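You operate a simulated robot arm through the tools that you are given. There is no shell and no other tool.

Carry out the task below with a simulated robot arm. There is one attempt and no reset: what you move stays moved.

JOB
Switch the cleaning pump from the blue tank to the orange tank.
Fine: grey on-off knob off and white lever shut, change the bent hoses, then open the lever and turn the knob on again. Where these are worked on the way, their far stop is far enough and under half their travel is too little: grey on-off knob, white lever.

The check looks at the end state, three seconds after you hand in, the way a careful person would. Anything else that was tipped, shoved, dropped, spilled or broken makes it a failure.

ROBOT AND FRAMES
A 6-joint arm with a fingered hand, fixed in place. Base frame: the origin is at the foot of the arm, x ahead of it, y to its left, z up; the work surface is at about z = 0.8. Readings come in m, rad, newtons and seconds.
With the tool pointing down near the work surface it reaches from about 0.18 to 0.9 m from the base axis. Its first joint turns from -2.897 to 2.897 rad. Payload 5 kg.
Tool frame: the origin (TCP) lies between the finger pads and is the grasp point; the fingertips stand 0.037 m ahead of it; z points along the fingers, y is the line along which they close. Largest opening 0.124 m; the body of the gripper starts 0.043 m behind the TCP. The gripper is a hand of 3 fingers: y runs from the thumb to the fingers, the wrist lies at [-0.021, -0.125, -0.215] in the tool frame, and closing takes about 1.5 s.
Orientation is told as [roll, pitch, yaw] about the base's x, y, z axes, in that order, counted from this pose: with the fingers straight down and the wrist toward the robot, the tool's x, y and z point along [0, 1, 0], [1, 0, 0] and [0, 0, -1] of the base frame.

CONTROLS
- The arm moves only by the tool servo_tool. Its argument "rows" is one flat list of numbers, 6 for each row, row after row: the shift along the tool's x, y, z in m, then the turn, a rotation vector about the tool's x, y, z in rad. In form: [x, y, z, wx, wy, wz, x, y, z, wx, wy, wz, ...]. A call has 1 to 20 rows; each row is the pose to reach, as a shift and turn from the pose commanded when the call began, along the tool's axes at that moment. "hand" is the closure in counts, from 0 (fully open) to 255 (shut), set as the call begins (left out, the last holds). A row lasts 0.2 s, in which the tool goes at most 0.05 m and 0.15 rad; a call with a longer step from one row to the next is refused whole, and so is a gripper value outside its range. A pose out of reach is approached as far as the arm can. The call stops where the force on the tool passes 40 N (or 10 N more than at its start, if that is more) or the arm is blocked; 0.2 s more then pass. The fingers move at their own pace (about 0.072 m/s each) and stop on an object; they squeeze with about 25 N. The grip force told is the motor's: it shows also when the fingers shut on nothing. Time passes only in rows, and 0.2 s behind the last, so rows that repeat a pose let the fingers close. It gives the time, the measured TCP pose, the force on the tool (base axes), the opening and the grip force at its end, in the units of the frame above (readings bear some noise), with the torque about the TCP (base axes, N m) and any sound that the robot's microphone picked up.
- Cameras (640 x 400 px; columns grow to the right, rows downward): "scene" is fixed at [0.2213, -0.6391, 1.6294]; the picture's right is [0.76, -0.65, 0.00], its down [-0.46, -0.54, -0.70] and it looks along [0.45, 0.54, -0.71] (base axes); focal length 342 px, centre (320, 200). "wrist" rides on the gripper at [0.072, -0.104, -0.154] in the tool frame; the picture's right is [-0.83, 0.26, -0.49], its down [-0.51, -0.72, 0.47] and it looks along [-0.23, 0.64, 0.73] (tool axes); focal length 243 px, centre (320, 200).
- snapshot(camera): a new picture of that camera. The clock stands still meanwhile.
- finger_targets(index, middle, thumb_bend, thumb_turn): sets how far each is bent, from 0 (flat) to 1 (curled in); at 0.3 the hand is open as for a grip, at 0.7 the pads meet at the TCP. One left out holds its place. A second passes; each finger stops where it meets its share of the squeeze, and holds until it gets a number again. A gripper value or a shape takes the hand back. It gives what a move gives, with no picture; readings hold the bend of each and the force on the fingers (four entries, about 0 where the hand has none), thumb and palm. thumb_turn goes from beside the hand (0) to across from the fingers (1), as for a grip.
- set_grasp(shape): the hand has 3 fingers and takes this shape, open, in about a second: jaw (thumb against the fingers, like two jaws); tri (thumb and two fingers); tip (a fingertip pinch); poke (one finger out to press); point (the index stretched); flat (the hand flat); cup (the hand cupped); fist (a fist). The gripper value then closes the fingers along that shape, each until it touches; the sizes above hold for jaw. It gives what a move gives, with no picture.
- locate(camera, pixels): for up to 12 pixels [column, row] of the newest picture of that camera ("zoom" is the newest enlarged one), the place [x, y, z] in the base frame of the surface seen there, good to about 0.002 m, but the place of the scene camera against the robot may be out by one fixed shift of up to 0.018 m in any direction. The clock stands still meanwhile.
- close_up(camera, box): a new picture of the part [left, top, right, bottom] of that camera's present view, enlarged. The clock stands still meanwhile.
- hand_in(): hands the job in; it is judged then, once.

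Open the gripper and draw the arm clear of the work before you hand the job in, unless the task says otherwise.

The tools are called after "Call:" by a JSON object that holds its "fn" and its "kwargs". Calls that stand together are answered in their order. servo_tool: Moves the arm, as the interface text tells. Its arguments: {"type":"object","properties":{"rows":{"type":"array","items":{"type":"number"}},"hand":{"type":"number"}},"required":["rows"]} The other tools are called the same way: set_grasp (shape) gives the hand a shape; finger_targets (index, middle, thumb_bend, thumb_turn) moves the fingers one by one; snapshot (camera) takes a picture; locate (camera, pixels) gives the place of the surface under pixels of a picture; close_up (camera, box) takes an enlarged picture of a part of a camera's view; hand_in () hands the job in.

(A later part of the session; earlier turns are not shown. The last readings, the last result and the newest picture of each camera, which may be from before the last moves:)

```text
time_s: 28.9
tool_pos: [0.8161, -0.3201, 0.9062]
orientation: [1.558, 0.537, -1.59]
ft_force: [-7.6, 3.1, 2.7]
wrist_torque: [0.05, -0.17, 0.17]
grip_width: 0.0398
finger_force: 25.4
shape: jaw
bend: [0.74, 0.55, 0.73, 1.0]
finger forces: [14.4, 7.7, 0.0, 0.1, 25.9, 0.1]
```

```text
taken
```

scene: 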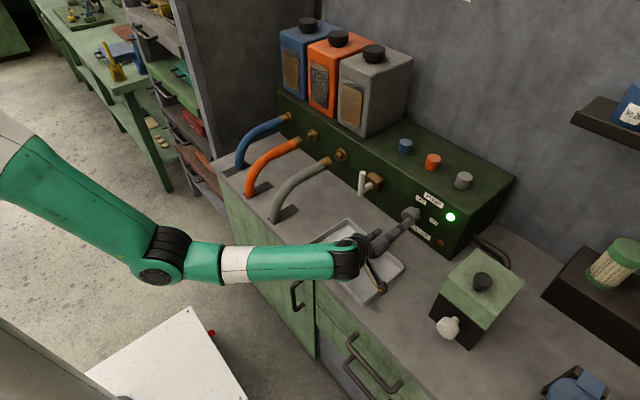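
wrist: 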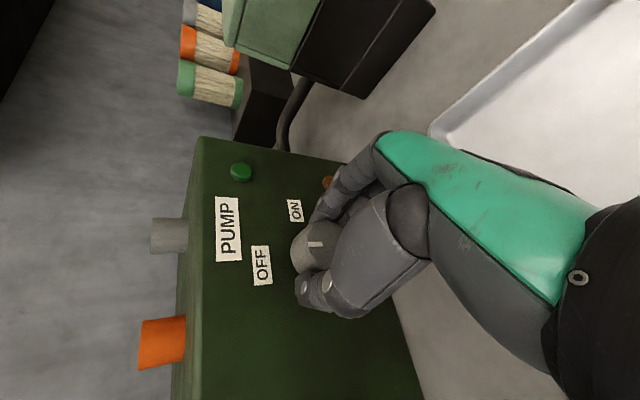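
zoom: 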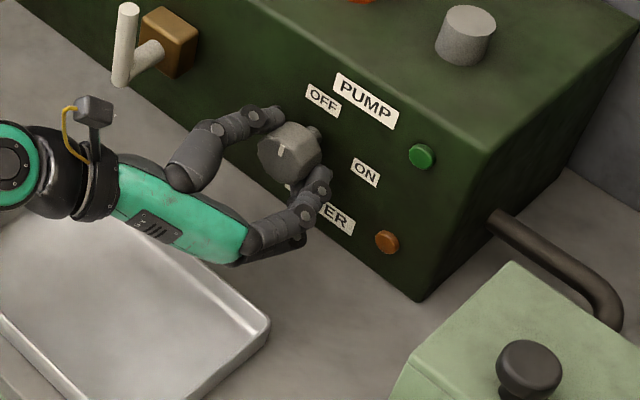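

The lamp went dark and the mark points up to OFF. I open the hand and then back straight off from the knob.

Call:
{"fn": "servo_tool", "kwargs": {"rows": [0, 0, 0, 0, 0, 0, 0, 0, 0, 0, 0, 0, 0, 0, 0, 0, 0, 0, 0, 0, 0, 0, 0, 0, 0, 0, 0, 0, 0, 0, 0, 0, 0, 0, 0, 0, 0, 0, -0.02, 0, 0, 0, 0, 0, -0.05, 0, 0, 0, 0, 0, -0.09, 0, 0, 0, 0, 0, -0.12, 0, 0, 0], "hand": 0}}

Call:
{"fn": "close_up", "kwargs": {"camera": "scene", "box": [340, 150, 500, 270]}}

```text
time_s: 31.1
tool_pos: [0.6965, -0.3186, 0.9072]
orientation: [1.558, 0.538, -1.587]
ft_force: [0.3, 0.4, 0.1]
wrist_torque: [-0.02, -0.01, 0.0]
grip_width: 0.1235
finger_force: 0.0
shape: jaw
bend: [0.3, 0.3, 0.3, 0.98]
finger forces: [0.1, 0.0, 0.0, 0.0, 0.0, 0.0]
```

```text
3.33 times, centred on (420, 210) of scene
```

zoom: 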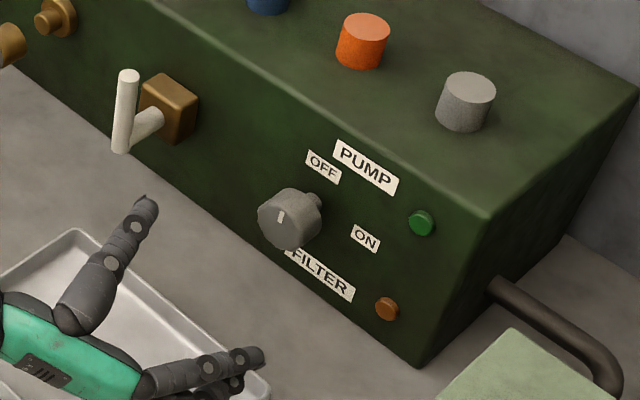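

The mark points to OFF. Now the lever: I close the hand into a blunt probe, roll it upright (wrist above) and move it to the left of the lever at (0.70,-0.10,0.97).

Call:
{"fn": "servo_tool", "kwargs": {"rows": [-0.0068, -0.0276, 0, 0, 0, 0.1309, -0.0137, -0.0552, 0, 0, 0, 0.2618, -0.0205, -0.0828, 0, 0, 0, 0.3927, -0.0273, -0.1104, 0, 0, 0, 0.5236, -0.0342, -0.138, 0, 0, 0, 0.6545, -0.041, -0.1656, 0, 0, 0, 0.7854, -0.0479, -0.1932, 0, 0, 0, 0.9163, -0.0547, -0.2208, 0, 0, 0, 1.0472, -0.0547, -0.2208, 0, 0, 0, 1.0472], "hand": 255}}

Call:
{"fn": "snapshot", "kwargs": {"camera": "scene"}}

Call:
{"fn": "snapshot", "kwargs": {"camera": "wrist"}}

```text
time_s: 33.1
tool_pos: [0.7006, -0.101, 0.9739]
orientation: [-0.957, 1.551, 2.175]
ft_force: [0.4, -0.1, -0.3]
wrist_torque: [0.0, -0.02, -0.02]
grip_width: 0.0001
finger_force: 24.7
shape: jaw
bend: [0.7, 0.7, 0.57, 1.0]
finger forces: [0.0, 0.0, 0.0, 0.0, 0.0, 0.0]
```

```text
taken
```

scene: 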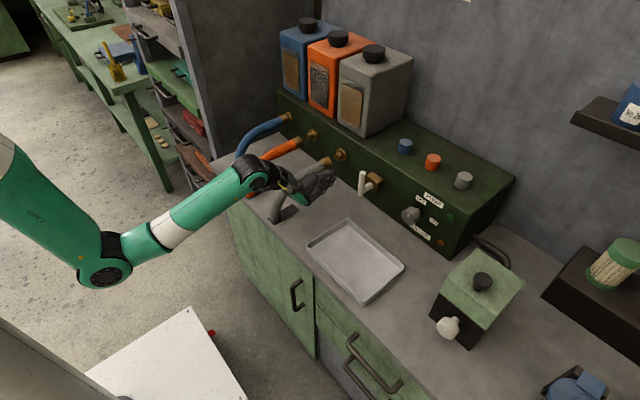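

```text
taken
```

wrist: 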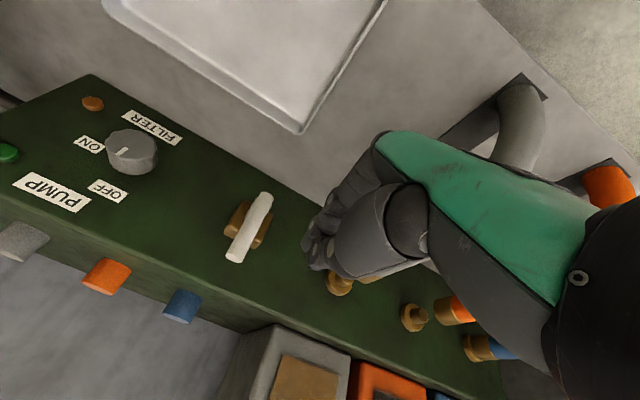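

The closed hand is left of the lever. I measure the fingertip extents and the lever in the wrist view before pushing.

Call:
{"fn": "close_up", "kwargs": {"camera": "wrist", "box": [200, 150, 440, 300]}}

Call:
{"fn": "locate", "kwargs": {"camera": "wrist", "pixels": [[310, 238], [316, 255], [318, 266], [332, 262], [322, 220], [345, 195], [265, 197], [250, 225], [234, 257], [237, 225]]}}

Call:
{"fn": "close_up", "kwargs": {"camera": "scene", "box": [270, 140, 400, 220]}}

```text
2.67 times, centred on (320, 225) of wrist
```

zoom: 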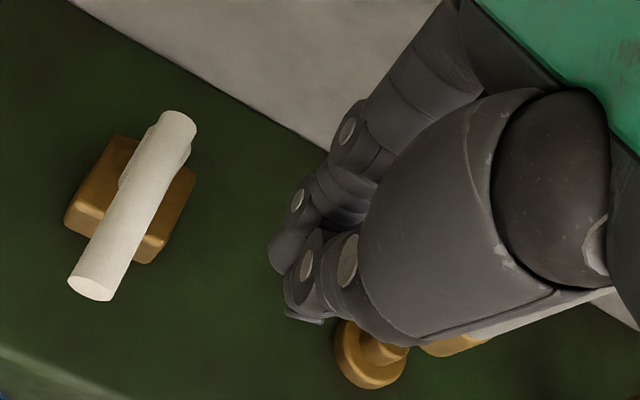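

```text
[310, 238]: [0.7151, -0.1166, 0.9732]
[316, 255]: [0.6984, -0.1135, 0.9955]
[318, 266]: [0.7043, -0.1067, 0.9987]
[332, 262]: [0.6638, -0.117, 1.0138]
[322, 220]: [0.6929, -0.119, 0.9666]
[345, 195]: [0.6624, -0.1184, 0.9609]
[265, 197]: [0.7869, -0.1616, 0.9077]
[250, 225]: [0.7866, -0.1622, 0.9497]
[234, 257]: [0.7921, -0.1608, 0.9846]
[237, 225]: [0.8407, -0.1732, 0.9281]
```

```text
4.92 times, centred on (335, 180) of scene
```

zoom: 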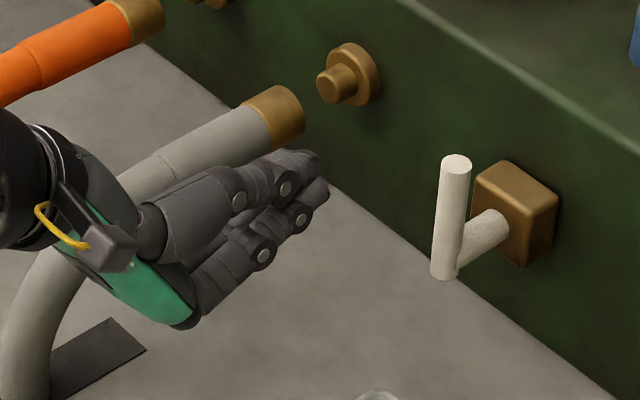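

I check the fingertip ends in this scene zoom.

Call:
{"fn": "locate", "kwargs": {"camera": "zoom", "pixels": [[316, 160], [326, 186], [300, 222], [280, 170], [310, 205], [445, 270], [455, 165]]}}

```text
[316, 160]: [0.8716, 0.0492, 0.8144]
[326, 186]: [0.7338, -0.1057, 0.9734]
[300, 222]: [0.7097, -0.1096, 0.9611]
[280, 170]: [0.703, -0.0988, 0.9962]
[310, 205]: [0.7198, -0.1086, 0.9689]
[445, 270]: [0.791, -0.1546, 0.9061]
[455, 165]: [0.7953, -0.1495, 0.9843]
```

The probe tip is at x≈0.736 with its right side 0.018 m right of the TCP. I move in beside the lever top and push gently toward −y in 1 cm steps to see if it yields that way.

Call:
{"fn": "servo_tool", "kwargs": {"rows": [0.005, 0.004, 0.025, 0, 0, 0, 0.01, 0.008, 0.05, 0, 0, 0, 0.014, 0.012, 0.0745, 0, 0, 0]}}

Call:
{"fn": "servo_tool", "kwargs": {"rows": [0.01, 0, 0, 0, 0, 0, 0.02, 0, 0, 0, 0, 0, 0.025, 0, 0, 0, 0, 0, 0.03, 0, 0, 0, 0, 0, 0.035, 0, 0, 0, 0, 0, 0.04, 0, 0, 0, 0, 0]}}

Call:
{"fn": "close_up", "kwargs": {"camera": "scene", "box": [300, 140, 430, 220]}}

```text
time_s: 33.9
tool_pos: [0.7747, -0.1169, 0.9604]
orientation: [-0.889, 1.555, 2.239]
ft_force: [-0.2, -0.2, 0.4]
wrist_torque: [0.04, 0.0, 0.0]
grip_width: 0.0
finger_force: 25.1
shape: jaw
bend: [0.7, 0.7, 0.57, 1.0]
finger forces: [0.1, 0.0, 0.0, 0.0, 0.0, 0.0]
```

```text
time_s: 35.3
tool_pos: [0.7722, -0.1552, 0.9597]
orientation: [-0.853, 1.553, 2.278]
ft_force: [-1.5, 2.7, 1.3]
wrist_torque: [0.0, 0.0, 0.02]
grip_width: 0.0
finger_force: 25.0
shape: jaw
bend: [0.7, 0.7, 0.57, 1.0]
finger forces: [0.0, 0.0, 0.0, 0.0, 0.1, 0.1]
```

```text
4.92 times, centred on (365, 180) of scene
```

zoom: 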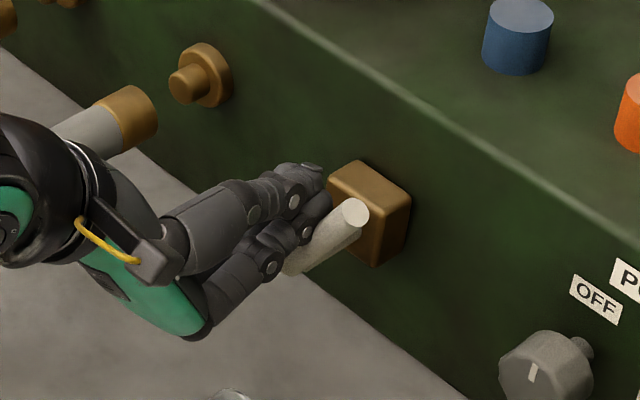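

The lever yields toward the right with about 3 N. I follow its arc onward to the right and down.

Call:
{"fn": "servo_tool", "kwargs": {"rows": [0.009, -0.002, 0, 0, 0, 0, 0.018, -0.002, 0, 0, 0, 0, 0.027, 0, 0, 0, 0, 0, 0.036, 0.004, 0, 0, 0, 0, 0.043, 0.009, 0, 0, 0, 0, 0.048, 0.014, 0, 0, 0, 0, 0.052, 0.018, 0, 0, 0, 0, 0.055, 0.022, 0, 0, 0, 0]}}

Call:
{"fn": "close_up", "kwargs": {"camera": "scene", "box": [300, 140, 430, 220]}}

Call:
{"fn": "snapshot", "kwargs": {"camera": "wrist"}}

```text
time_s: 37.1
tool_pos: [0.7709, -0.2108, 0.9378]
orientation: [-1.021, 1.554, 2.107]
ft_force: [-8.2, 4.6, 14.6]
wrist_torque: [0.34, -0.11, 0.24]
grip_width: 0.0001
finger_force: 25.1
shape: jaw
bend: [0.7, 0.7, 0.57, 1.0]
finger forces: [0.0, 16.2, 0.1, 0.0, 0.0, 0.0]
```

```text
4.92 times, centred on (365, 180) of scene
```

zoom: 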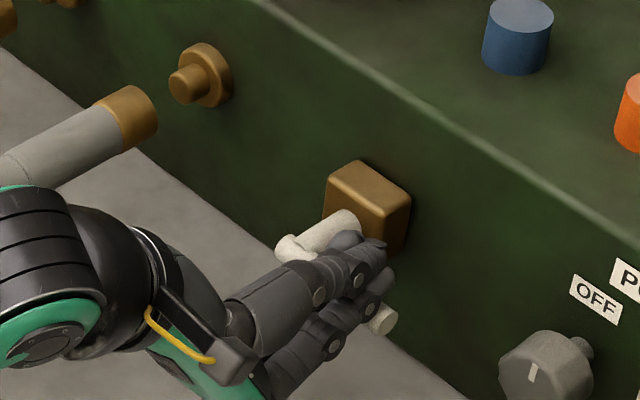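

```text
taken
```

wrist: 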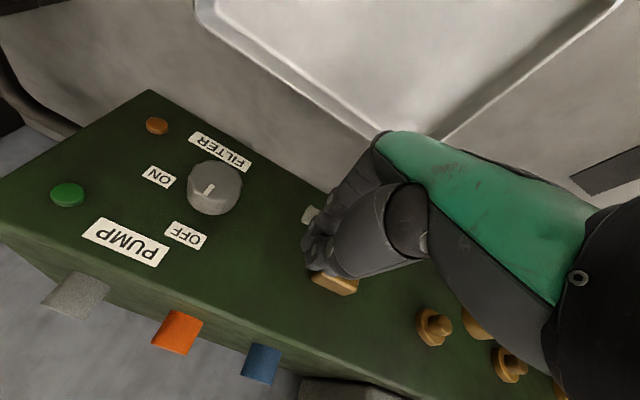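

Force rose to ~15 N with the lever lying horizontal to the right, so it's at its stop. I lift off, back away and look.

Call:
{"fn": "servo_tool", "kwargs": {"rows": [-0.003, -0.015, 0, 0, 0, 0, -0.008, -0.035, -0.01, 0, 0, 0, -0.01, -0.04, -0.05, 0, 0, 0, -0.01, -0.04, -0.09, 0, 0, 0]}}

Call:
{"fn": "close_up", "kwargs": {"camera": "scene", "box": [330, 140, 460, 220]}}

Call:
{"fn": "snapshot", "kwargs": {"camera": "scene"}}

Call:
{"fn": "snapshot", "kwargs": {"camera": "wrist"}}

```text
time_s: 38.1
tool_pos: [0.6837, -0.2008, 0.979]
orientation: [-0.87, 1.554, 2.26]
ft_force: [1.1, -0.5, 0.6]
wrist_torque: [-0.02, -0.03, -0.02]
grip_width: 0.0001
finger_force: 24.7
shape: jaw
bend: [0.7, 0.7, 0.57, 1.0]
finger forces: [0.1, 0.1, 0.0, 0.0, 0.1, 0.0]
```

```text
4.92 times, centred on (395, 180) of scene
```

zoom: 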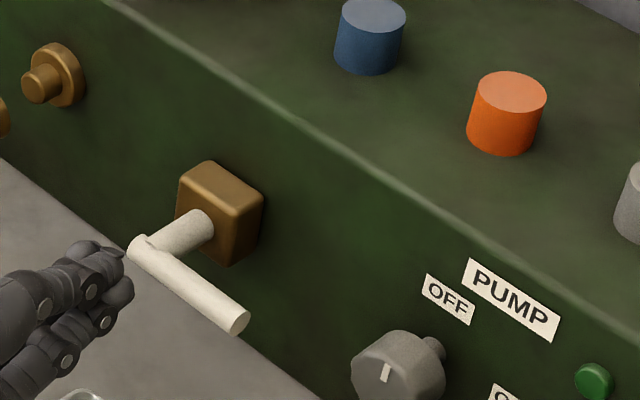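

```text
taken
```

scene: 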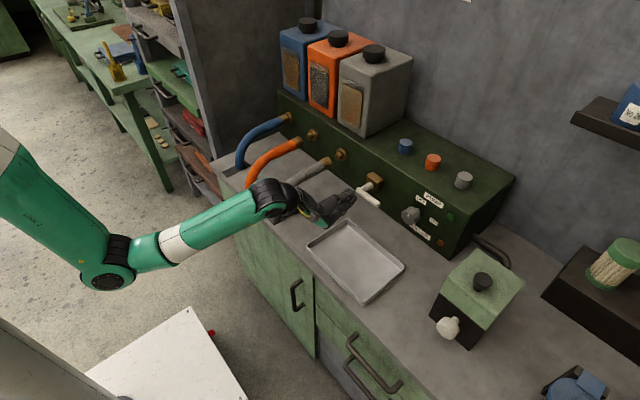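

```text
taken
```

wrist: 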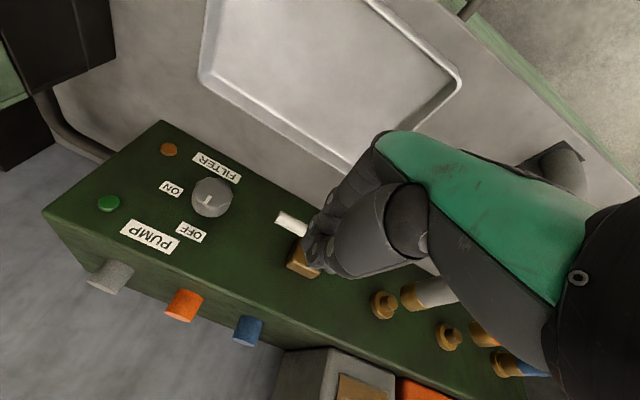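

The lever lies at its shut stop. Now I unwind the hand back toward the fingers-down attitude, moving left and up over the bench, in two halves.

Call:
{"fn": "servo_tool", "kwargs": {"rows": [-0.0091, -0.0055, -0.0058, 0, -0.101, -0.101, -0.0182, -0.0109, -0.0116, 0, -0.202, -0.202, -0.0273, -0.0164, -0.0175, 0, -0.303, -0.303, -0.0364, -0.0218, -0.0233, 0, -0.4039, -0.4039, -0.0455, -0.0273, -0.0291, 0, -0.5049, -0.5049, -0.0545, -0.0327, -0.0349, 0, -0.6059, -0.6059, -0.0636, -0.0382, -0.0407, 0, -0.7069, -0.7069, -0.0727, -0.0436, -0.0465, 0, -0.8079, -0.8079, -0.0818, -0.0491, -0.0524, 0, -0.9089, -0.9089, -0.0909, -0.0545, -0.0582, 0, -1.0099, -1.0099, -0.1, -0.06, -0.064, 0, -1.1107, -1.1107]}}

Call:
{"fn": "servo_tool", "kwargs": {"rows": [0, 0, 0, 0, -0.101, -0.101, 0, 0, 0, 0, -0.202, -0.202, 0, 0, 0, 0, -0.303, -0.303, 0, 0, 0, 0, -0.4039, -0.4039, 0, 0, 0, 0, -0.5049, -0.5049, 0, 0, 0, 0, -0.6059, -0.6059, 0, 0, 0, 0, -0.7069, -0.7069, 0, 0, 0, 0, -0.8079, -0.8079, 0, 0, 0, 0, -0.9089, -0.9089, 0, 0, 0, 0, -1.0099, -1.0099, 0, 0, 0, 0, -1.1107, -1.1107]}}

Call:
{"fn": "snapshot", "kwargs": {"camera": "scene"}}

```text
time_s: 40.5
tool_pos: [0.6204, -0.0988, 1.0407]
orientation: [0.953, 0.541, -0.965]
ft_force: [-0.1, 0.5, 0.4]
wrist_torque: [-0.01, 0.01, -0.02]
grip_width: 0.0
finger_force: 25.0
shape: jaw
bend: [0.7, 0.7, 0.57, 1.0]
finger forces: [0.0, 0.1, 0.0, 0.0, 0.0, 0.0]
```

```text
time_s: 42.9
tool_pos: [0.6204, -0.1008, 1.0383]
orientation: [0.014, 0.012, -0.012]
ft_force: [0.2, -0.6, 0.0]
wrist_torque: [0.02, -0.02, 0.0]
grip_width: 0.0001
finger_force: 24.9
shape: jaw
bend: [0.7, 0.7, 0.57, 1.0]
finger forces: [0.0, 0.0, 0.0, 0.0, 0.1, 0.0]
```

```text
taken
```

scene: 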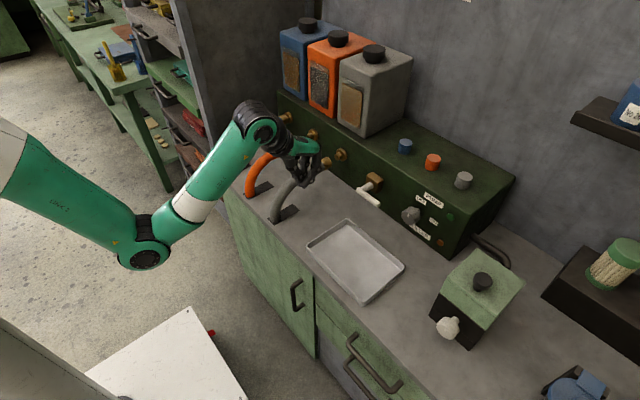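

Back at fingers-down, yaw 0, with everything in place. Now I move over the blue hose, yawing +90° with a 15° forward lean of the fingers so the arm stays in reach, and opening the hand.

Call:
{"fn": "servo_tool", "kwargs": {"rows": [0.0333, 0.0083, -0.0017, -0.0172, -0.0172, -0.1301, 0.0667, 0.0167, -0.0033, -0.0343, -0.0343, -0.2602, 0.1, 0.025, -0.005, -0.0515, -0.0515, -0.3903, 0.1333, 0.0333, -0.0067, -0.0687, -0.0687, -0.5203, 0.1667, 0.0417, -0.0083, -0.0858, -0.0858, -0.6504, 0.2, 0.05, -0.01, -0.103, -0.103, -0.7805], "hand": 0}}

Call:
{"fn": "snapshot", "kwargs": {"camera": "scene"}}

```text
time_s: 44.3
tool_pos: [0.6698, 0.0968, 1.0509]
orientation: [-0.115, -0.06, 0.775]
ft_force: [0.7, -0.8, -0.4]
wrist_torque: [0.03, -0.04, -0.01]
grip_width: 0.1238
finger_force: 0.1
shape: jaw
bend: [0.3, 0.3, 0.3, 0.98]
finger forces: [0.1, 0.0, 0.0, 0.0, 0.0, 0.0]
```

```text
taken
```

scene: 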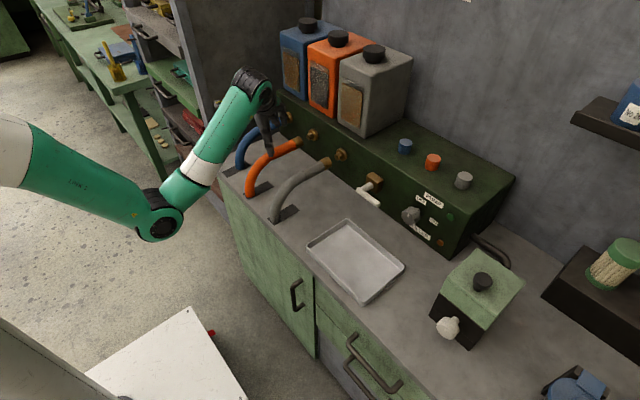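

The reach is fine. I complete the second half to end above the blue hose at about (0.72,0.30,1.06).

Call:
{"fn": "servo_tool", "kwargs": {"rows": [0.0179, 0.0299, -0.0022, -0.0172, -0.0172, -0.1301, 0.0358, 0.0598, -0.0045, -0.0343, -0.0343, -0.2602, 0.0537, 0.0897, -0.0067, -0.0515, -0.0515, -0.3903, 0.0716, 0.1196, -0.0089, -0.0687, -0.0687, -0.5203, 0.0895, 0.1495, -0.0112, -0.0858, -0.0858, -0.6504, 0.1074, 0.1794, -0.0134, -0.103, -0.103, -0.7805]}}

Call:
{"fn": "snapshot", "kwargs": {"camera": "scene"}}

Call:
{"fn": "snapshot", "kwargs": {"camera": "wrist"}}

```text
time_s: 45.7
tool_pos: [0.723, 0.3013, 1.0633]
orientation: [-0.251, -0.014, 1.558]
ft_force: [-1.0, -1.0, -0.6]
wrist_torque: [-0.03, 0.02, 0.0]
grip_width: 0.1242
finger_force: 0.0
shape: jaw
bend: [0.3, 0.3, 0.3, 0.98]
finger forces: [0.0, 0.0, 0.0, 0.1, 0.0, 0.1]
```

```text
taken
```

scene: 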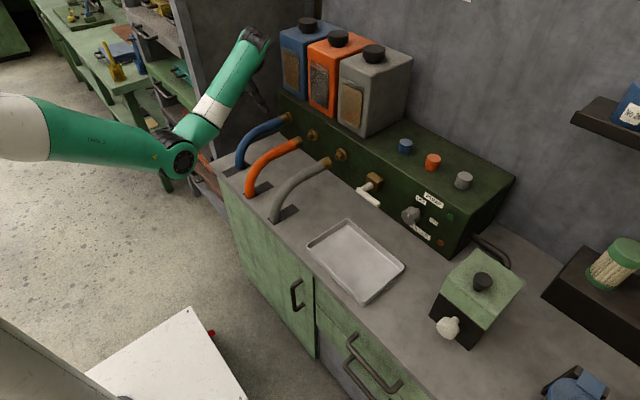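

```text
taken
```

wrist: 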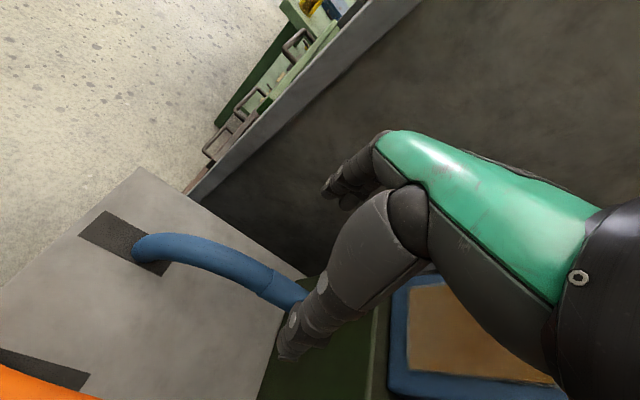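

The hand is above the blue hose (hose visible from (140,245) to (300,292) in the wrist view). I measure the hose here.

Call:
{"fn": "locate", "kwargs": {"camera": "wrist", "pixels": [[270, 268], [262, 283], [257, 297], [290, 288], [284, 303], [296, 280], [220, 258], [215, 272], [145, 248], [95, 230], [160, 268], [30, 358]]}}

Call:
{"fn": "close_up", "kwargs": {"camera": "wrist", "box": [80, 180, 400, 380]}}

```text
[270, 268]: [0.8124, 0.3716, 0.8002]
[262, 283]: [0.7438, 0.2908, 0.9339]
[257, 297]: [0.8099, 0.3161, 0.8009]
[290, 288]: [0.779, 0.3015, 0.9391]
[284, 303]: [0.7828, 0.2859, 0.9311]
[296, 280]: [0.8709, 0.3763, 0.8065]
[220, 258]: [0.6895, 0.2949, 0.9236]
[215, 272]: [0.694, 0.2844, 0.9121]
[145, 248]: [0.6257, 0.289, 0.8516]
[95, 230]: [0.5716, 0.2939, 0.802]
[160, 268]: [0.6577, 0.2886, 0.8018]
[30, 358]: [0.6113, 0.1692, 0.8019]
```

```text
2.00 times, centred on (240, 280) of wrist
```

zoom: 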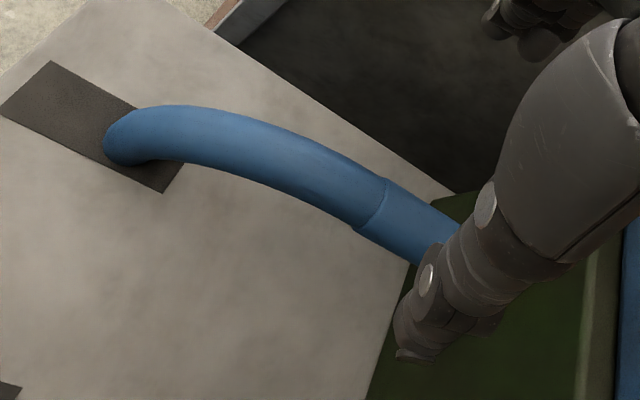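

Hose centre is near y≈0.298, top z≈0.939, cuff between x≈0.75 and 0.83. I descend to straddle the cuff with TCP at about (0.775,0.299,0.93).

Call:
{"fn": "servo_tool", "kwargs": {"rows": [-0.0035, -0.0006, 0.0283, 0, 0, 0, -0.007, -0.0013, 0.0567, 0, 0, 0, -0.0104, -0.0019, 0.085, 0, 0, 0, -0.0139, -0.0026, 0.1134, 0, 0, 0, -0.0174, -0.0032, 0.1417, 0, 0, 0]}}

Call:
{"fn": "snapshot", "kwargs": {"camera": "scene"}}

Call:
{"fn": "snapshot", "kwargs": {"camera": "wrist"}}

```text
time_s: 46.9
tool_pos: [0.7765, 0.3004, 0.9314]
orientation: [-0.251, -0.013, 1.559]
ft_force: [0.6, -0.7, -0.2]
wrist_torque: [0.01, -0.02, 0.0]
grip_width: 0.124
finger_force: 0.1
shape: jaw
bend: [0.3, 0.3, 0.3, 0.98]
finger forces: [0.0, 0.1, 0.0, 0.0, 0.1, 0.0]
```

```text
taken
```

scene: 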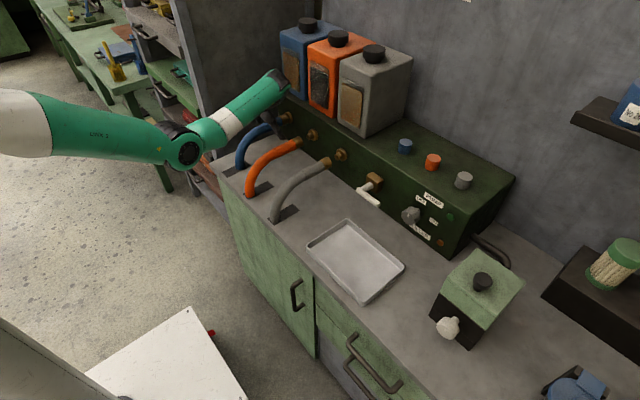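

```text
taken
```

wrist: 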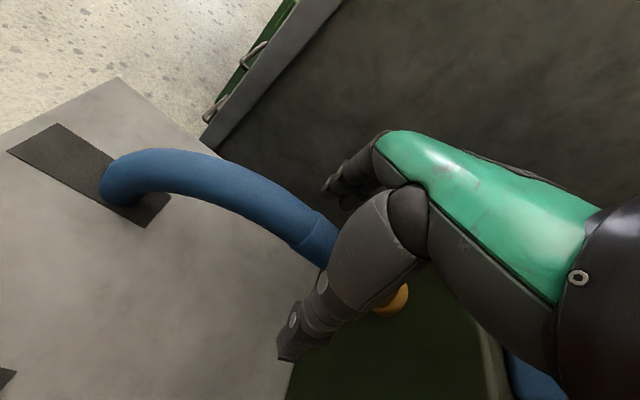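

The jaws straddle the blue cuff with no contact. I close the hand on it.

Call:
{"fn": "servo_tool", "kwargs": {"rows": [0, 0, 0, 0, 0, 0, 0, 0, 0, 0, 0, 0, 0, 0, 0, 0, 0, 0, 0, 0, 0, 0, 0, 0, 0, 0, 0, 0, 0, 0, 0, 0, 0, 0, 0, 0, 0, 0, 0, 0, 0, 0, 0, 0, 0, 0, 0, 0], "hand": 255}}

Call:
{"fn": "snapshot", "kwargs": {"camera": "wrist"}}

```text
time_s: 48.7
tool_pos: [0.7765, 0.3011, 0.9288]
orientation: [-0.249, -0.014, 1.557]
ft_force: [0.4, -3.7, -7.5]
wrist_torque: [-0.04, 0.01, -0.01]
grip_width: 0.0242
finger_force: 25.3
shape: jaw
bend: [0.73, 0.59, 0.75, 1.0]
finger forces: [12.8, 6.7, 0.0, 0.1, 22.2, 0.0]
```

```text
taken
```

wrist: 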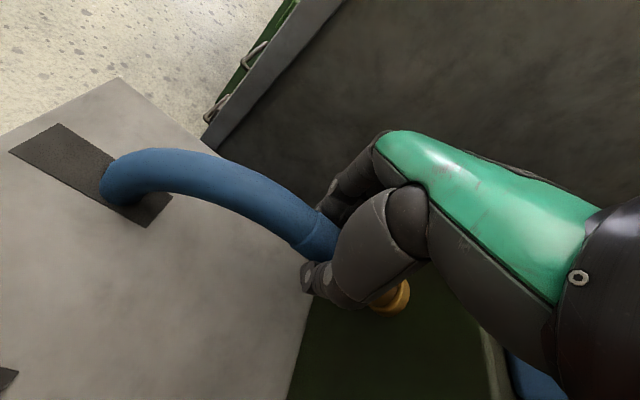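

Gripped with 25 N. I pull straight back (−x) in small steps.

Call:
{"fn": "servo_tool", "kwargs": {"rows": [0.0097, -0.0001, -0.0025, 0, 0, 0, 0.0194, -0.0003, -0.005, 0, 0, 0, 0.0291, -0.0004, -0.0075, 0, 0, 0, 0.0387, -0.0005, -0.0099, 0, 0, 0, 0.0436, -0.0006, -0.0112, 0, 0, 0]}}

Call:
{"fn": "snapshot", "kwargs": {"camera": "wrist"}}

Call:
{"fn": "close_up", "kwargs": {"camera": "scene", "box": [210, 80, 370, 200]}}

```text
time_s: 49.9
tool_pos: [0.7319, 0.2999, 0.9312]
orientation: [-0.249, -0.013, 1.561]
ft_force: [2.8, 0.4, -14.7]
wrist_torque: [0.04, -0.04, 0.0]
grip_width: 0.0238
finger_force: 24.9
shape: jaw
bend: [0.73, 0.59, 0.75, 1.0]
finger forces: [15.0, 7.5, 0.0, 0.1, 21.9, 0.1]
```

```text
taken
```

wrist: 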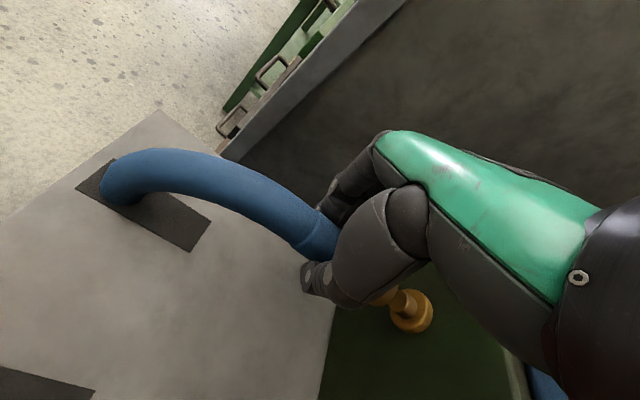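

```text
3.33 times, centred on (290, 140) of scene
```

zoom: 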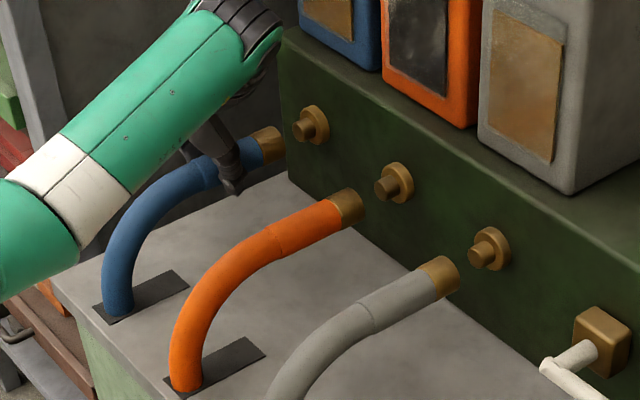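

The blue hose slid off its nipple. I pull a bit further until it rests at the back stop like the others.

Call:
{"fn": "servo_tool", "kwargs": {"rows": [0.0048, -0.0001, -0.0012, 0, 0, 0, 0.0097, -0.0001, -0.0025, 0, 0, 0, 0.0145, -0.0002, -0.0037, 0, 0, 0]}}

Call:
{"fn": "snapshot", "kwargs": {"camera": "wrist"}}

Call:
{"fn": "close_up", "kwargs": {"camera": "scene", "box": [210, 80, 370, 200]}}

```text
time_s: 50.7
tool_pos: [0.724, 0.2984, 0.9297]
orientation: [-0.261, -0.013, 1.553]
ft_force: [21.5, 7.0, -17.0]
wrist_torque: [0.28, -0.31, -0.07]
grip_width: 0.0224
finger_force: 25.4
shape: jaw
bend: [0.72, 0.58, 0.75, 1.0]
finger forces: [15.1, 8.1, 0.0, 0.0, 21.9, 0.0]
stopped in row 3: the force on the tool passed its limit at 42 N (the readings are from after the stop); the commanded pose is now the measured one
```

```text
taken
```

wrist: 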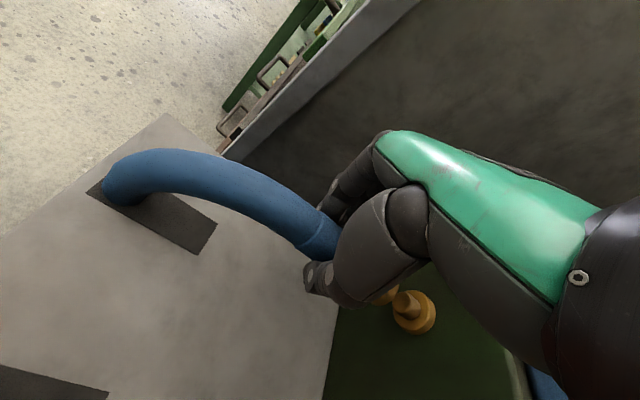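

```text
3.33 times, centred on (290, 140) of scene
```

zoom: 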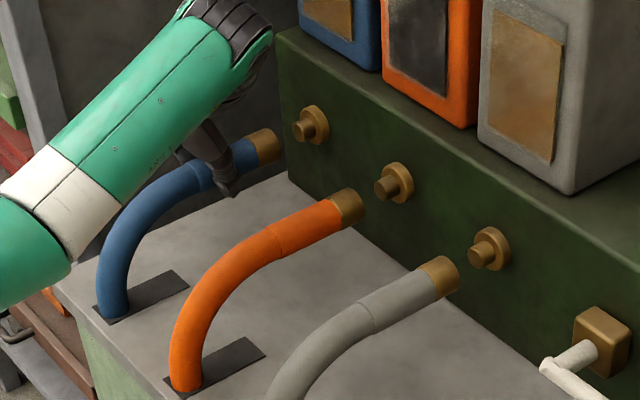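

Blue is at its back stop. I open the hand and rise off it.

Call:
{"fn": "servo_tool", "kwargs": {"rows": [0, 0, 0, 0, 0, 0, 0, 0, 0, 0, 0, 0, 0, 0, 0, 0, 0, 0, 0, 0, 0, 0, 0, 0, 0, 0, 0, 0, 0, 0, 0, 0, 0, 0, 0, 0, 0, 0, -0.02, 0, 0, 0, 0, 0, -0.05, 0, 0, 0, 0, 0, -0.09, 0, 0, 0, 0, 0, -0.13, 0, 0, 0], "hand": 0}}

Call:
{"fn": "close_up", "kwargs": {"camera": "scene", "box": [210, 80, 370, 200]}}

```text
time_s: 52.9
tool_pos: [0.6902, 0.2982, 1.0569]
orientation: [-0.259, -0.013, 1.554]
ft_force: [-0.2, 0.2, 0.2]
wrist_torque: [0.0, -0.01, -0.03]
grip_width: 0.1236
finger_force: 0.1
shape: jaw
bend: [0.3, 0.3, 0.3, 0.98]
finger forces: [0.1, 0.0, 0.0, 0.0, 0.0, 0.0]
```

```text
3.33 times, centred on (290, 140) of scene
```

zoom: 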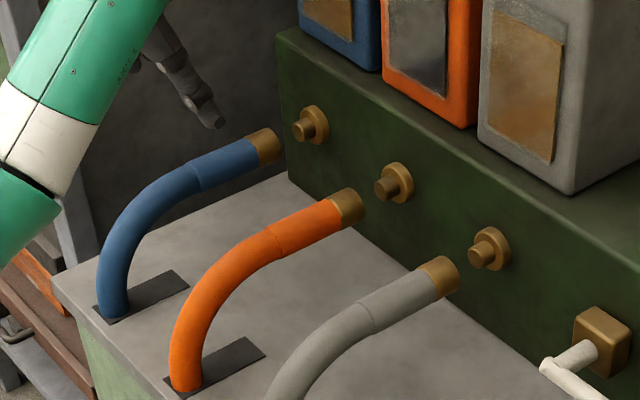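

Blue is free and parked like the grey one. I shift right to above the orange hose and take a wrist picture to measure it.

Call:
{"fn": "servo_tool", "kwargs": {"rows": [-0.0006, -0.0365, -0.0004, 0, 0, 0, -0.0012, -0.073, -0.0007, 0, 0, 0, -0.0019, -0.1095, -0.0011, 0, 0, 0, -0.0025, -0.146, -0.0015, 0, 0, 0]}}

Call:
{"fn": "snapshot", "kwargs": {"camera": "wrist"}}

Call:
{"fn": "snapshot", "kwargs": {"camera": "scene"}}

```text
time_s: 53.9
tool_pos: [0.6871, 0.1508, 1.0574]
orientation: [-0.258, -0.013, 1.553]
ft_force: [-0.2, 0.6, 0.5]
wrist_torque: [-0.07, -0.02, 0.03]
grip_width: 0.1238
finger_force: 0.0
shape: jaw
bend: [0.3, 0.3, 0.3, 0.98]
finger forces: [0.0, 0.1, 0.0, 0.1, 0.0, 0.1]
```

```text
taken
```

wrist: 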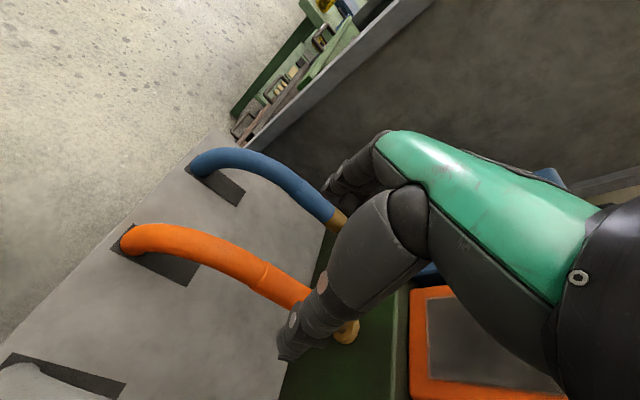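

```text
taken
```

scene: 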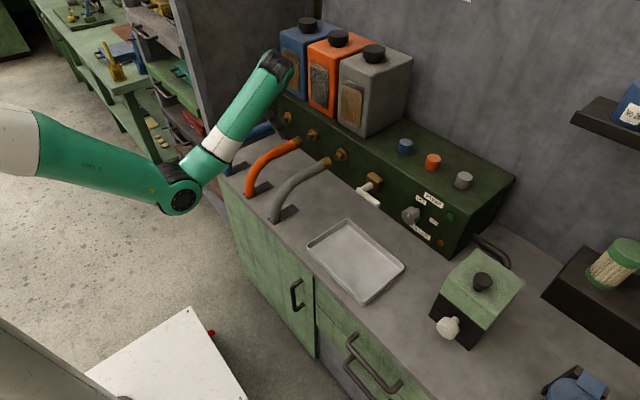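

I measure the orange hose and its slot in this wrist view.

Call:
{"fn": "locate", "kwargs": {"camera": "wrist", "pixels": [[262, 282], [280, 287], [295, 292], [268, 268], [255, 290], [285, 278], [278, 300], [220, 255], [130, 240], [190, 280], [118, 235], [205, 262]]}}

```text
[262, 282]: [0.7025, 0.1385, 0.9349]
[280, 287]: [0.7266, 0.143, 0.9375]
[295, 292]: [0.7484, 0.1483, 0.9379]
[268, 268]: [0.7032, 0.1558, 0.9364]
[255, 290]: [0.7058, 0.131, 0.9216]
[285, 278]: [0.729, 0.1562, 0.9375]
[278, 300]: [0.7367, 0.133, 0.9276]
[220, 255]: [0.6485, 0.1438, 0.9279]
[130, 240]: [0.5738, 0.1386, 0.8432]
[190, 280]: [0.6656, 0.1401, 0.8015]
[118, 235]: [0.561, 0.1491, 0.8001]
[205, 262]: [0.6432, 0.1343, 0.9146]
```

Orange centre is y≈0.149, z≈0.922, cuff from x≈0.705 to 0.78. I descend to straddle the cuff at x≈0.735.

Call:
{"fn": "servo_tool", "kwargs": {"rows": [-0.0027, -0.0006, 0.0273, 0, 0, 0, -0.0054, -0.0012, 0.0546, 0, 0, 0, -0.008, -0.0017, 0.0818, 0, 0, 0, -0.0107, -0.0023, 0.1091, 0, 0, 0, -0.0134, -0.0029, 0.1364, 0, 0, 0]}}

Call:
{"fn": "servo_tool", "kwargs": {"rows": [0, 0, 0, 0, 0, 0, 0, 0, 0, 0, 0, 0, 0, 0, 0, 0, 0, 0, 0, 0, 0, 0, 0, 0, 0, 0, 0, 0, 0, 0, 0, 0, 0, 0, 0, 0, 0, 0, 0, 0, 0, 0, 0, 0, 0, 0, 0, 0], "hand": 255}}

Call:
{"fn": "snapshot", "kwargs": {"camera": "wrist"}}

Call:
{"fn": "snapshot", "kwargs": {"camera": "scene"}}

```text
time_s: 55.1
tool_pos: [0.7359, 0.1504, 0.9293]
orientation: [-0.261, -0.014, 1.555]
ft_force: [-0.6, -0.7, -0.7]
wrist_torque: [-0.02, -0.03, -0.01]
grip_width: 0.1239
finger_force: 0.0
shape: jaw
bend: [0.3, 0.3, 0.3, 0.98]
finger forces: [0.1, 0.0, 0.0, 0.0, 0.0, 0.0]
```

```text
time_s: 56.9
tool_pos: [0.7373, 0.1504, 0.9286]
orientation: [-0.259, -0.014, 1.555]
ft_force: [2.6, -2.1, -11.2]
wrist_torque: [-0.01, -0.04, -0.02]
grip_width: 0.0223
finger_force: 25.7
shape: jaw
bend: [0.73, 0.59, 0.75, 1.0]
finger forces: [13.5, 6.4, 0.0, 0.0, 22.3, 0.0]
```

```text
taken
```

wrist: 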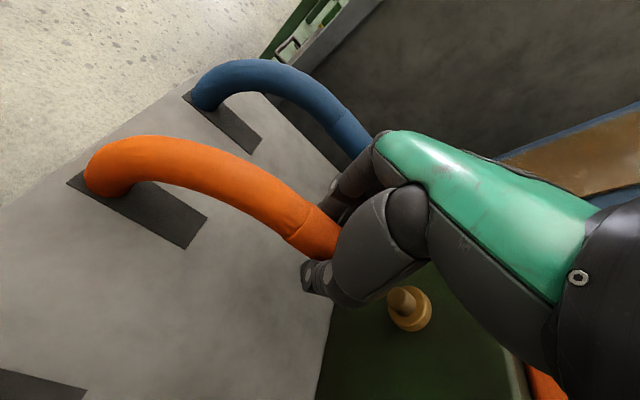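

```text
taken
```

scene: 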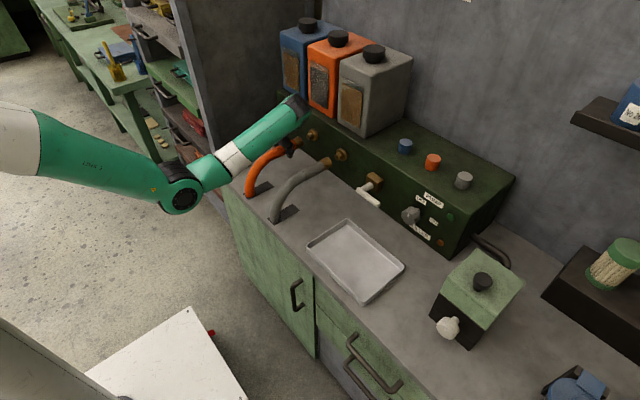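

Gripped on the orange cuff. I push straight forward (+x) onto its nipple.

Call:
{"fn": "servo_tool", "kwargs": {"rows": [-0.0097, 0.0002, 0.0026, 0, 0, 0, -0.0193, 0.0003, 0.0051, 0, 0, 0, -0.029, 0.0005, 0.0077, 0, 0, 0, -0.0387, 0.0006, 0.0102, 0, 0, 0, -0.0435, 0.0007, 0.0115, 0, 0, 0]}}

Call:
{"fn": "servo_tool", "kwargs": {"rows": [-0.0039, 0.0001, 0.001, 0, 0, 0, -0.0077, 0.0001, 0.002, 0, 0, 0, -0.0116, 0.0002, 0.0031, 0, 0, 0, -0.0155, 0.0003, 0.0041, 0, 0, 0]}}

Call:
{"fn": "snapshot", "kwargs": {"camera": "wrist"}}

Call:
{"fn": "close_up", "kwargs": {"camera": "scene", "box": [210, 80, 370, 200]}}

```text
time_s: 58.1
tool_pos: [0.7807, 0.1495, 0.929]
orientation: [-0.257, -0.016, 1.554]
ft_force: [-4.2, 2.5, -11.3]
wrist_torque: [0.01, 0.08, 0.13]
grip_width: 0.0225
finger_force: 24.7
shape: jaw
bend: [0.73, 0.59, 0.75, 1.0]
finger forces: [15.2, 8.0, 0.0, 0.0, 21.0, 0.0]
```

```text
time_s: 59.1
tool_pos: [0.794, 0.1485, 0.9269]
orientation: [-0.254, -0.014, 1.558]
ft_force: [-34.0, -3.2, -3.8]
wrist_torque: [-0.22, 0.61, 0.29]
grip_width: 0.0247
finger_force: 25.1
shape: jaw
bend: [0.73, 0.59, 0.77, 1.0]
finger forces: [14.9, 7.8, 0.0, 0.0, 19.6, 0.1]
```

```text
taken
```

wrist: 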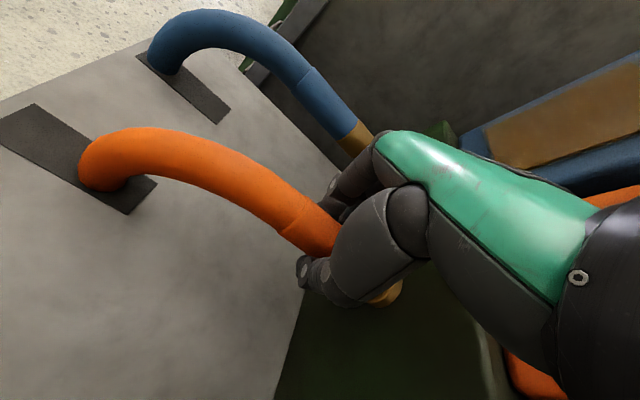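

```text
3.33 times, centred on (290, 140) of scene
```

zoom: 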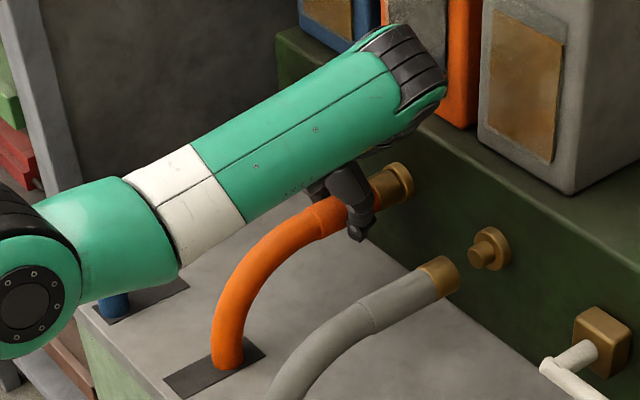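

The push ended firmly (34 N) with the orange ferrule against the collar. I open the hand and rise, then check it stays seated.

Call:
{"fn": "servo_tool", "kwargs": {"rows": [0.002, 0, -0.0005, 0, 0, 0, 0.002, 0, -0.0005, 0, 0, 0, 0.002, 0, -0.0005, 0, 0, 0, 0.002, 0, -0.0005, 0, 0, 0, 0.002, 0, -0.0005, 0, 0, 0, 0.002, 0, -0.0005, 0, 0, 0, 0.002, 0, -0.02, 0, 0, 0, 0.002, 0, -0.05, 0, 0, 0, 0.002, 0, -0.09, 0, 0, 0, 0.002, 0, -0.13, 0, 0, 0], "hand": 0}}

Call:
{"fn": "close_up", "kwargs": {"camera": "scene", "box": [210, 80, 370, 200]}}

Call:
{"fn": "snapshot", "kwargs": {"camera": "wrist"}}

```text
time_s: 61.3
tool_pos: [0.7626, 0.1468, 1.0542]
orientation: [-0.257, -0.014, 1.556]
ft_force: [0.1, -1.4, -0.5]
wrist_torque: [-0.04, 0.04, 0.0]
grip_width: 0.1237
finger_force: 0.1
shape: jaw
bend: [0.3, 0.3, 0.3, 0.98]
finger forces: [0.0, 0.0, 0.1, 0.0, 0.0, 0.1]
```

```text
3.33 times, centred on (290, 140) of scene
```

zoom: 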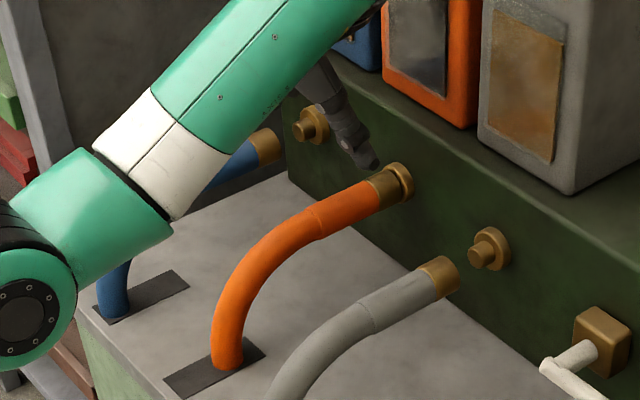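

```text
taken
```

wrist: 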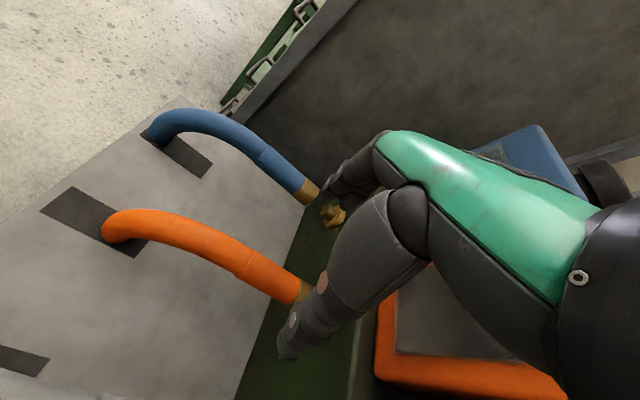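

Orange looks seated with its ferrule at the collar. I check the seat closely against how blue looked initially.

Call:
{"fn": "close_up", "kwargs": {"camera": "scene", "box": [270, 100, 350, 150]}}

Call:
{"fn": "locate", "kwargs": {"camera": "wrist", "pixels": [[115, 232], [110, 225], [240, 262], [245, 250], [290, 285], [300, 290], [150, 135], [262, 155], [300, 190], [310, 185]]}}

```text
8.00 times, centred on (310, 125) of scene
```

zoom: 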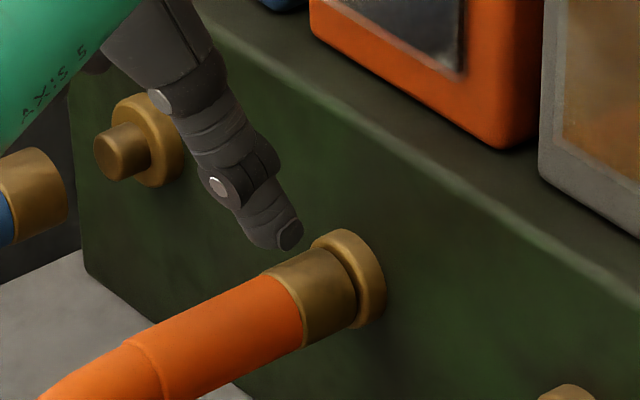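

```text
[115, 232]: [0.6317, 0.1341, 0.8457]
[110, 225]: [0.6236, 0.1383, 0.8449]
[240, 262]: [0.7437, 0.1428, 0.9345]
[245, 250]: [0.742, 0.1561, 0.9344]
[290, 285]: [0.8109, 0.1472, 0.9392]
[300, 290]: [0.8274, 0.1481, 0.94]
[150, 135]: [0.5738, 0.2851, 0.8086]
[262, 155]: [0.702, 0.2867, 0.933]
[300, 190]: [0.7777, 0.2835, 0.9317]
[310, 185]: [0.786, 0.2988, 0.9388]
```

Orange is fully seated (ring at x≈0.744 as blue's was at the start) and blue is parked. I now unwind back to fingers-down yaw 0, moving to about (0.62,-0.10,1.05).

Call:
{"fn": "servo_tool", "kwargs": {"rows": [0.0113, -0.0208, -0.0029, 0.0172, 0.0172, 0.1301, 0.0225, -0.0415, -0.0059, 0.0343, 0.0343, 0.2602, 0.0338, -0.0623, -0.0088, 0.0515, 0.0515, 0.3903, 0.045, -0.0831, -0.0117, 0.0687, 0.0687, 0.5203, 0.0563, -0.1038, -0.0147, 0.0858, 0.0858, 0.6504, 0.0676, -0.1246, -0.0176, 0.103, 0.103, 0.7805, 0.0788, -0.1454, -0.0205, 0.1202, 0.1202, 0.9106, 0.0901, -0.1661, -0.0235, 0.1373, 0.1373, 1.0407, 0.1013, -0.1869, -0.0264, 0.1545, 0.1545, 1.1708, 0.1126, -0.2077, -0.0293, 0.1717, 0.1717, 1.3008, 0.1238, -0.2284, -0.0323, 0.1888, 0.1888, 1.4309, 0.1351, -0.2492, -0.0352, 0.206, 0.206, 1.561]}}

Call:
{"fn": "snapshot", "kwargs": {"camera": "scene"}}

Call:
{"fn": "locate", "kwargs": {"camera": "scene", "pixels": [[347, 221], [403, 265], [308, 246], [362, 302], [375, 243], [350, 250], [330, 232], [385, 286]]}}

```text
time_s: 63.9
tool_pos: [0.617, -0.0994, 1.0506]
orientation: [0.016, 0.005, -0.018]
ft_force: [-0.6, 0.4, -0.1]
wrist_torque: [0.0, 0.01, -0.03]
grip_width: 0.1238
finger_force: 0.0
shape: jaw
bend: [0.3, 0.3, 0.3, 0.98]
finger forces: [0.0, 0.0, 0.0, 0.0, 0.0, 0.1]
```

```text
taken
```

scene: 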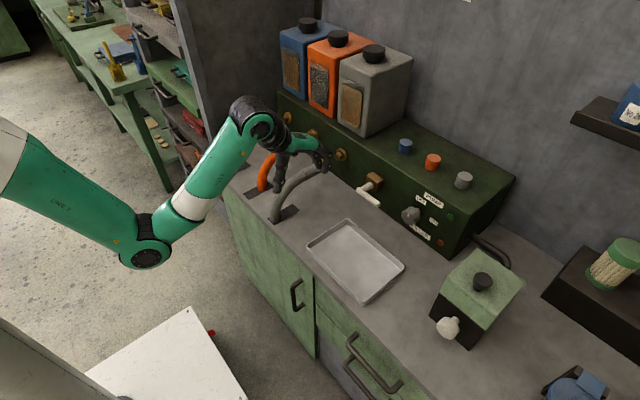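

```text
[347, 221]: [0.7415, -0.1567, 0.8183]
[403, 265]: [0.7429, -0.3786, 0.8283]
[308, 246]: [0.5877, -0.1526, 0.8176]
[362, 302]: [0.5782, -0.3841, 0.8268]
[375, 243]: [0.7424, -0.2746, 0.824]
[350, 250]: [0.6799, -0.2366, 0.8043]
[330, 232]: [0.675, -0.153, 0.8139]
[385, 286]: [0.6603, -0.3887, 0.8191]
```

Tray rim is at z≈0.826, x up to 0.743. I turn the hand again to the horizontal, wrist-up attitude in two halves, partially closing it for the lever.

Call:
{"fn": "servo_tool", "kwargs": {"rows": [-0.0082, 0.0039, 0.0005, 0, 0.101, 0.101, -0.0164, 0.0078, 0.0009, 0, 0.202, 0.202, -0.0245, 0.0117, 0.0014, 0, 0.303, 0.303, -0.0327, 0.0156, 0.0018, 0, 0.4039, 0.4039, -0.0409, 0.0195, 0.0023, 0, 0.5049, 0.5049, -0.0491, 0.0235, 0.0027, 0, 0.6059, 0.6059, -0.0573, 0.0274, 0.0032, 0, 0.7069, 0.7069, -0.0655, 0.0313, 0.0036, 0, 0.8079, 0.8079, -0.0736, 0.0352, 0.0041, 0, 0.9089, 0.9089, -0.0818, 0.0391, 0.0045, 0, 1.0099, 1.0099, -0.09, 0.043, 0.005, 0, 1.1107, 1.1107]}}

Call:
{"fn": "servo_tool", "kwargs": {"rows": [0, 0, 0, 0, 0.101, 0.101, 0, 0, 0, 0, 0.202, 0.202, 0, 0, 0, 0, 0.303, 0.303, 0, 0, 0, 0, 0.4039, 0.4039, 0, 0, 0, 0, 0.5049, 0.5049, 0, 0, 0, 0, 0.6059, 0.6059, 0, 0, 0, 0, 0.7069, 0.7069, 0, 0, 0, 0, 0.8079, 0.8079, 0, 0, 0, 0, 0.9089, 0.9089, 0, 0, 0, 0, 1.0099, 1.0099, 0, 0, 0, 0, 1.1107, 1.1107], "hand": 165}}

Call:
{"fn": "snapshot", "kwargs": {"camera": "scene"}}

Call:
{"fn": "snapshot", "kwargs": {"camera": "wrist"}}

```text
time_s: 66.3
tool_pos: [0.6588, -0.1896, 1.0438]
orientation: [0.963, 0.54, -0.968]
ft_force: [-0.8, 0.1, -0.6]
wrist_torque: [0.02, 0.01, -0.02]
grip_width: 0.1239
finger_force: 0.0
shape: jaw
bend: [0.3, 0.3, 0.3, 0.98]
finger forces: [0.0, 0.0, 0.1, 0.1, 0.0, 0.0]
```

```text
time_s: 68.7
tool_pos: [0.6594, -0.1888, 1.0442]
orientation: [-1.346, 1.555, 1.778]
ft_force: [0.0, 0.3, 0.1]
wrist_torque: [0.02, 0.0, -0.01]
grip_width: 0.0441
finger_force: 0.1
shape: jaw
bend: [0.74, 0.51, 0.73, 1.0]
finger forces: [0.0, 0.0, 0.1, 0.0, 0.0, 0.1]
```

```text
taken
```

scene: 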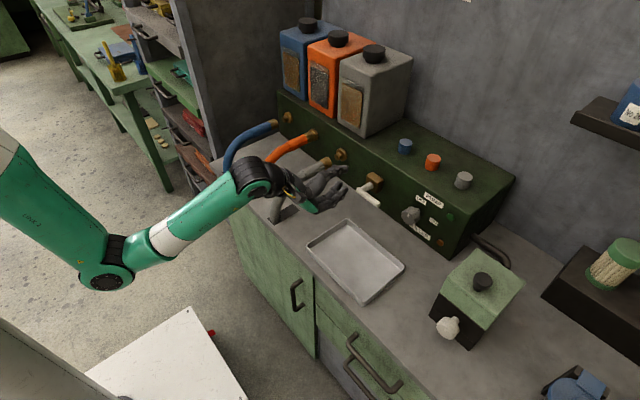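

```text
taken
```

wrist: 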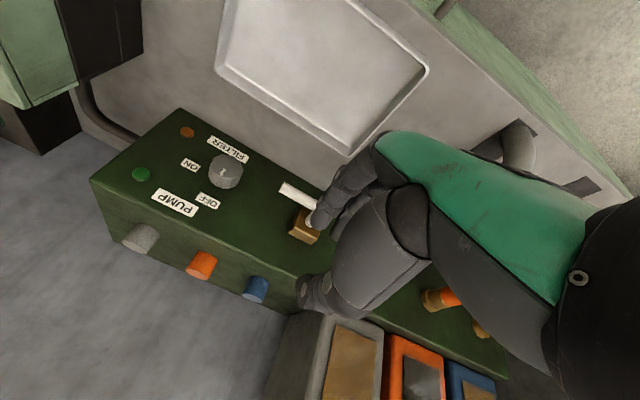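

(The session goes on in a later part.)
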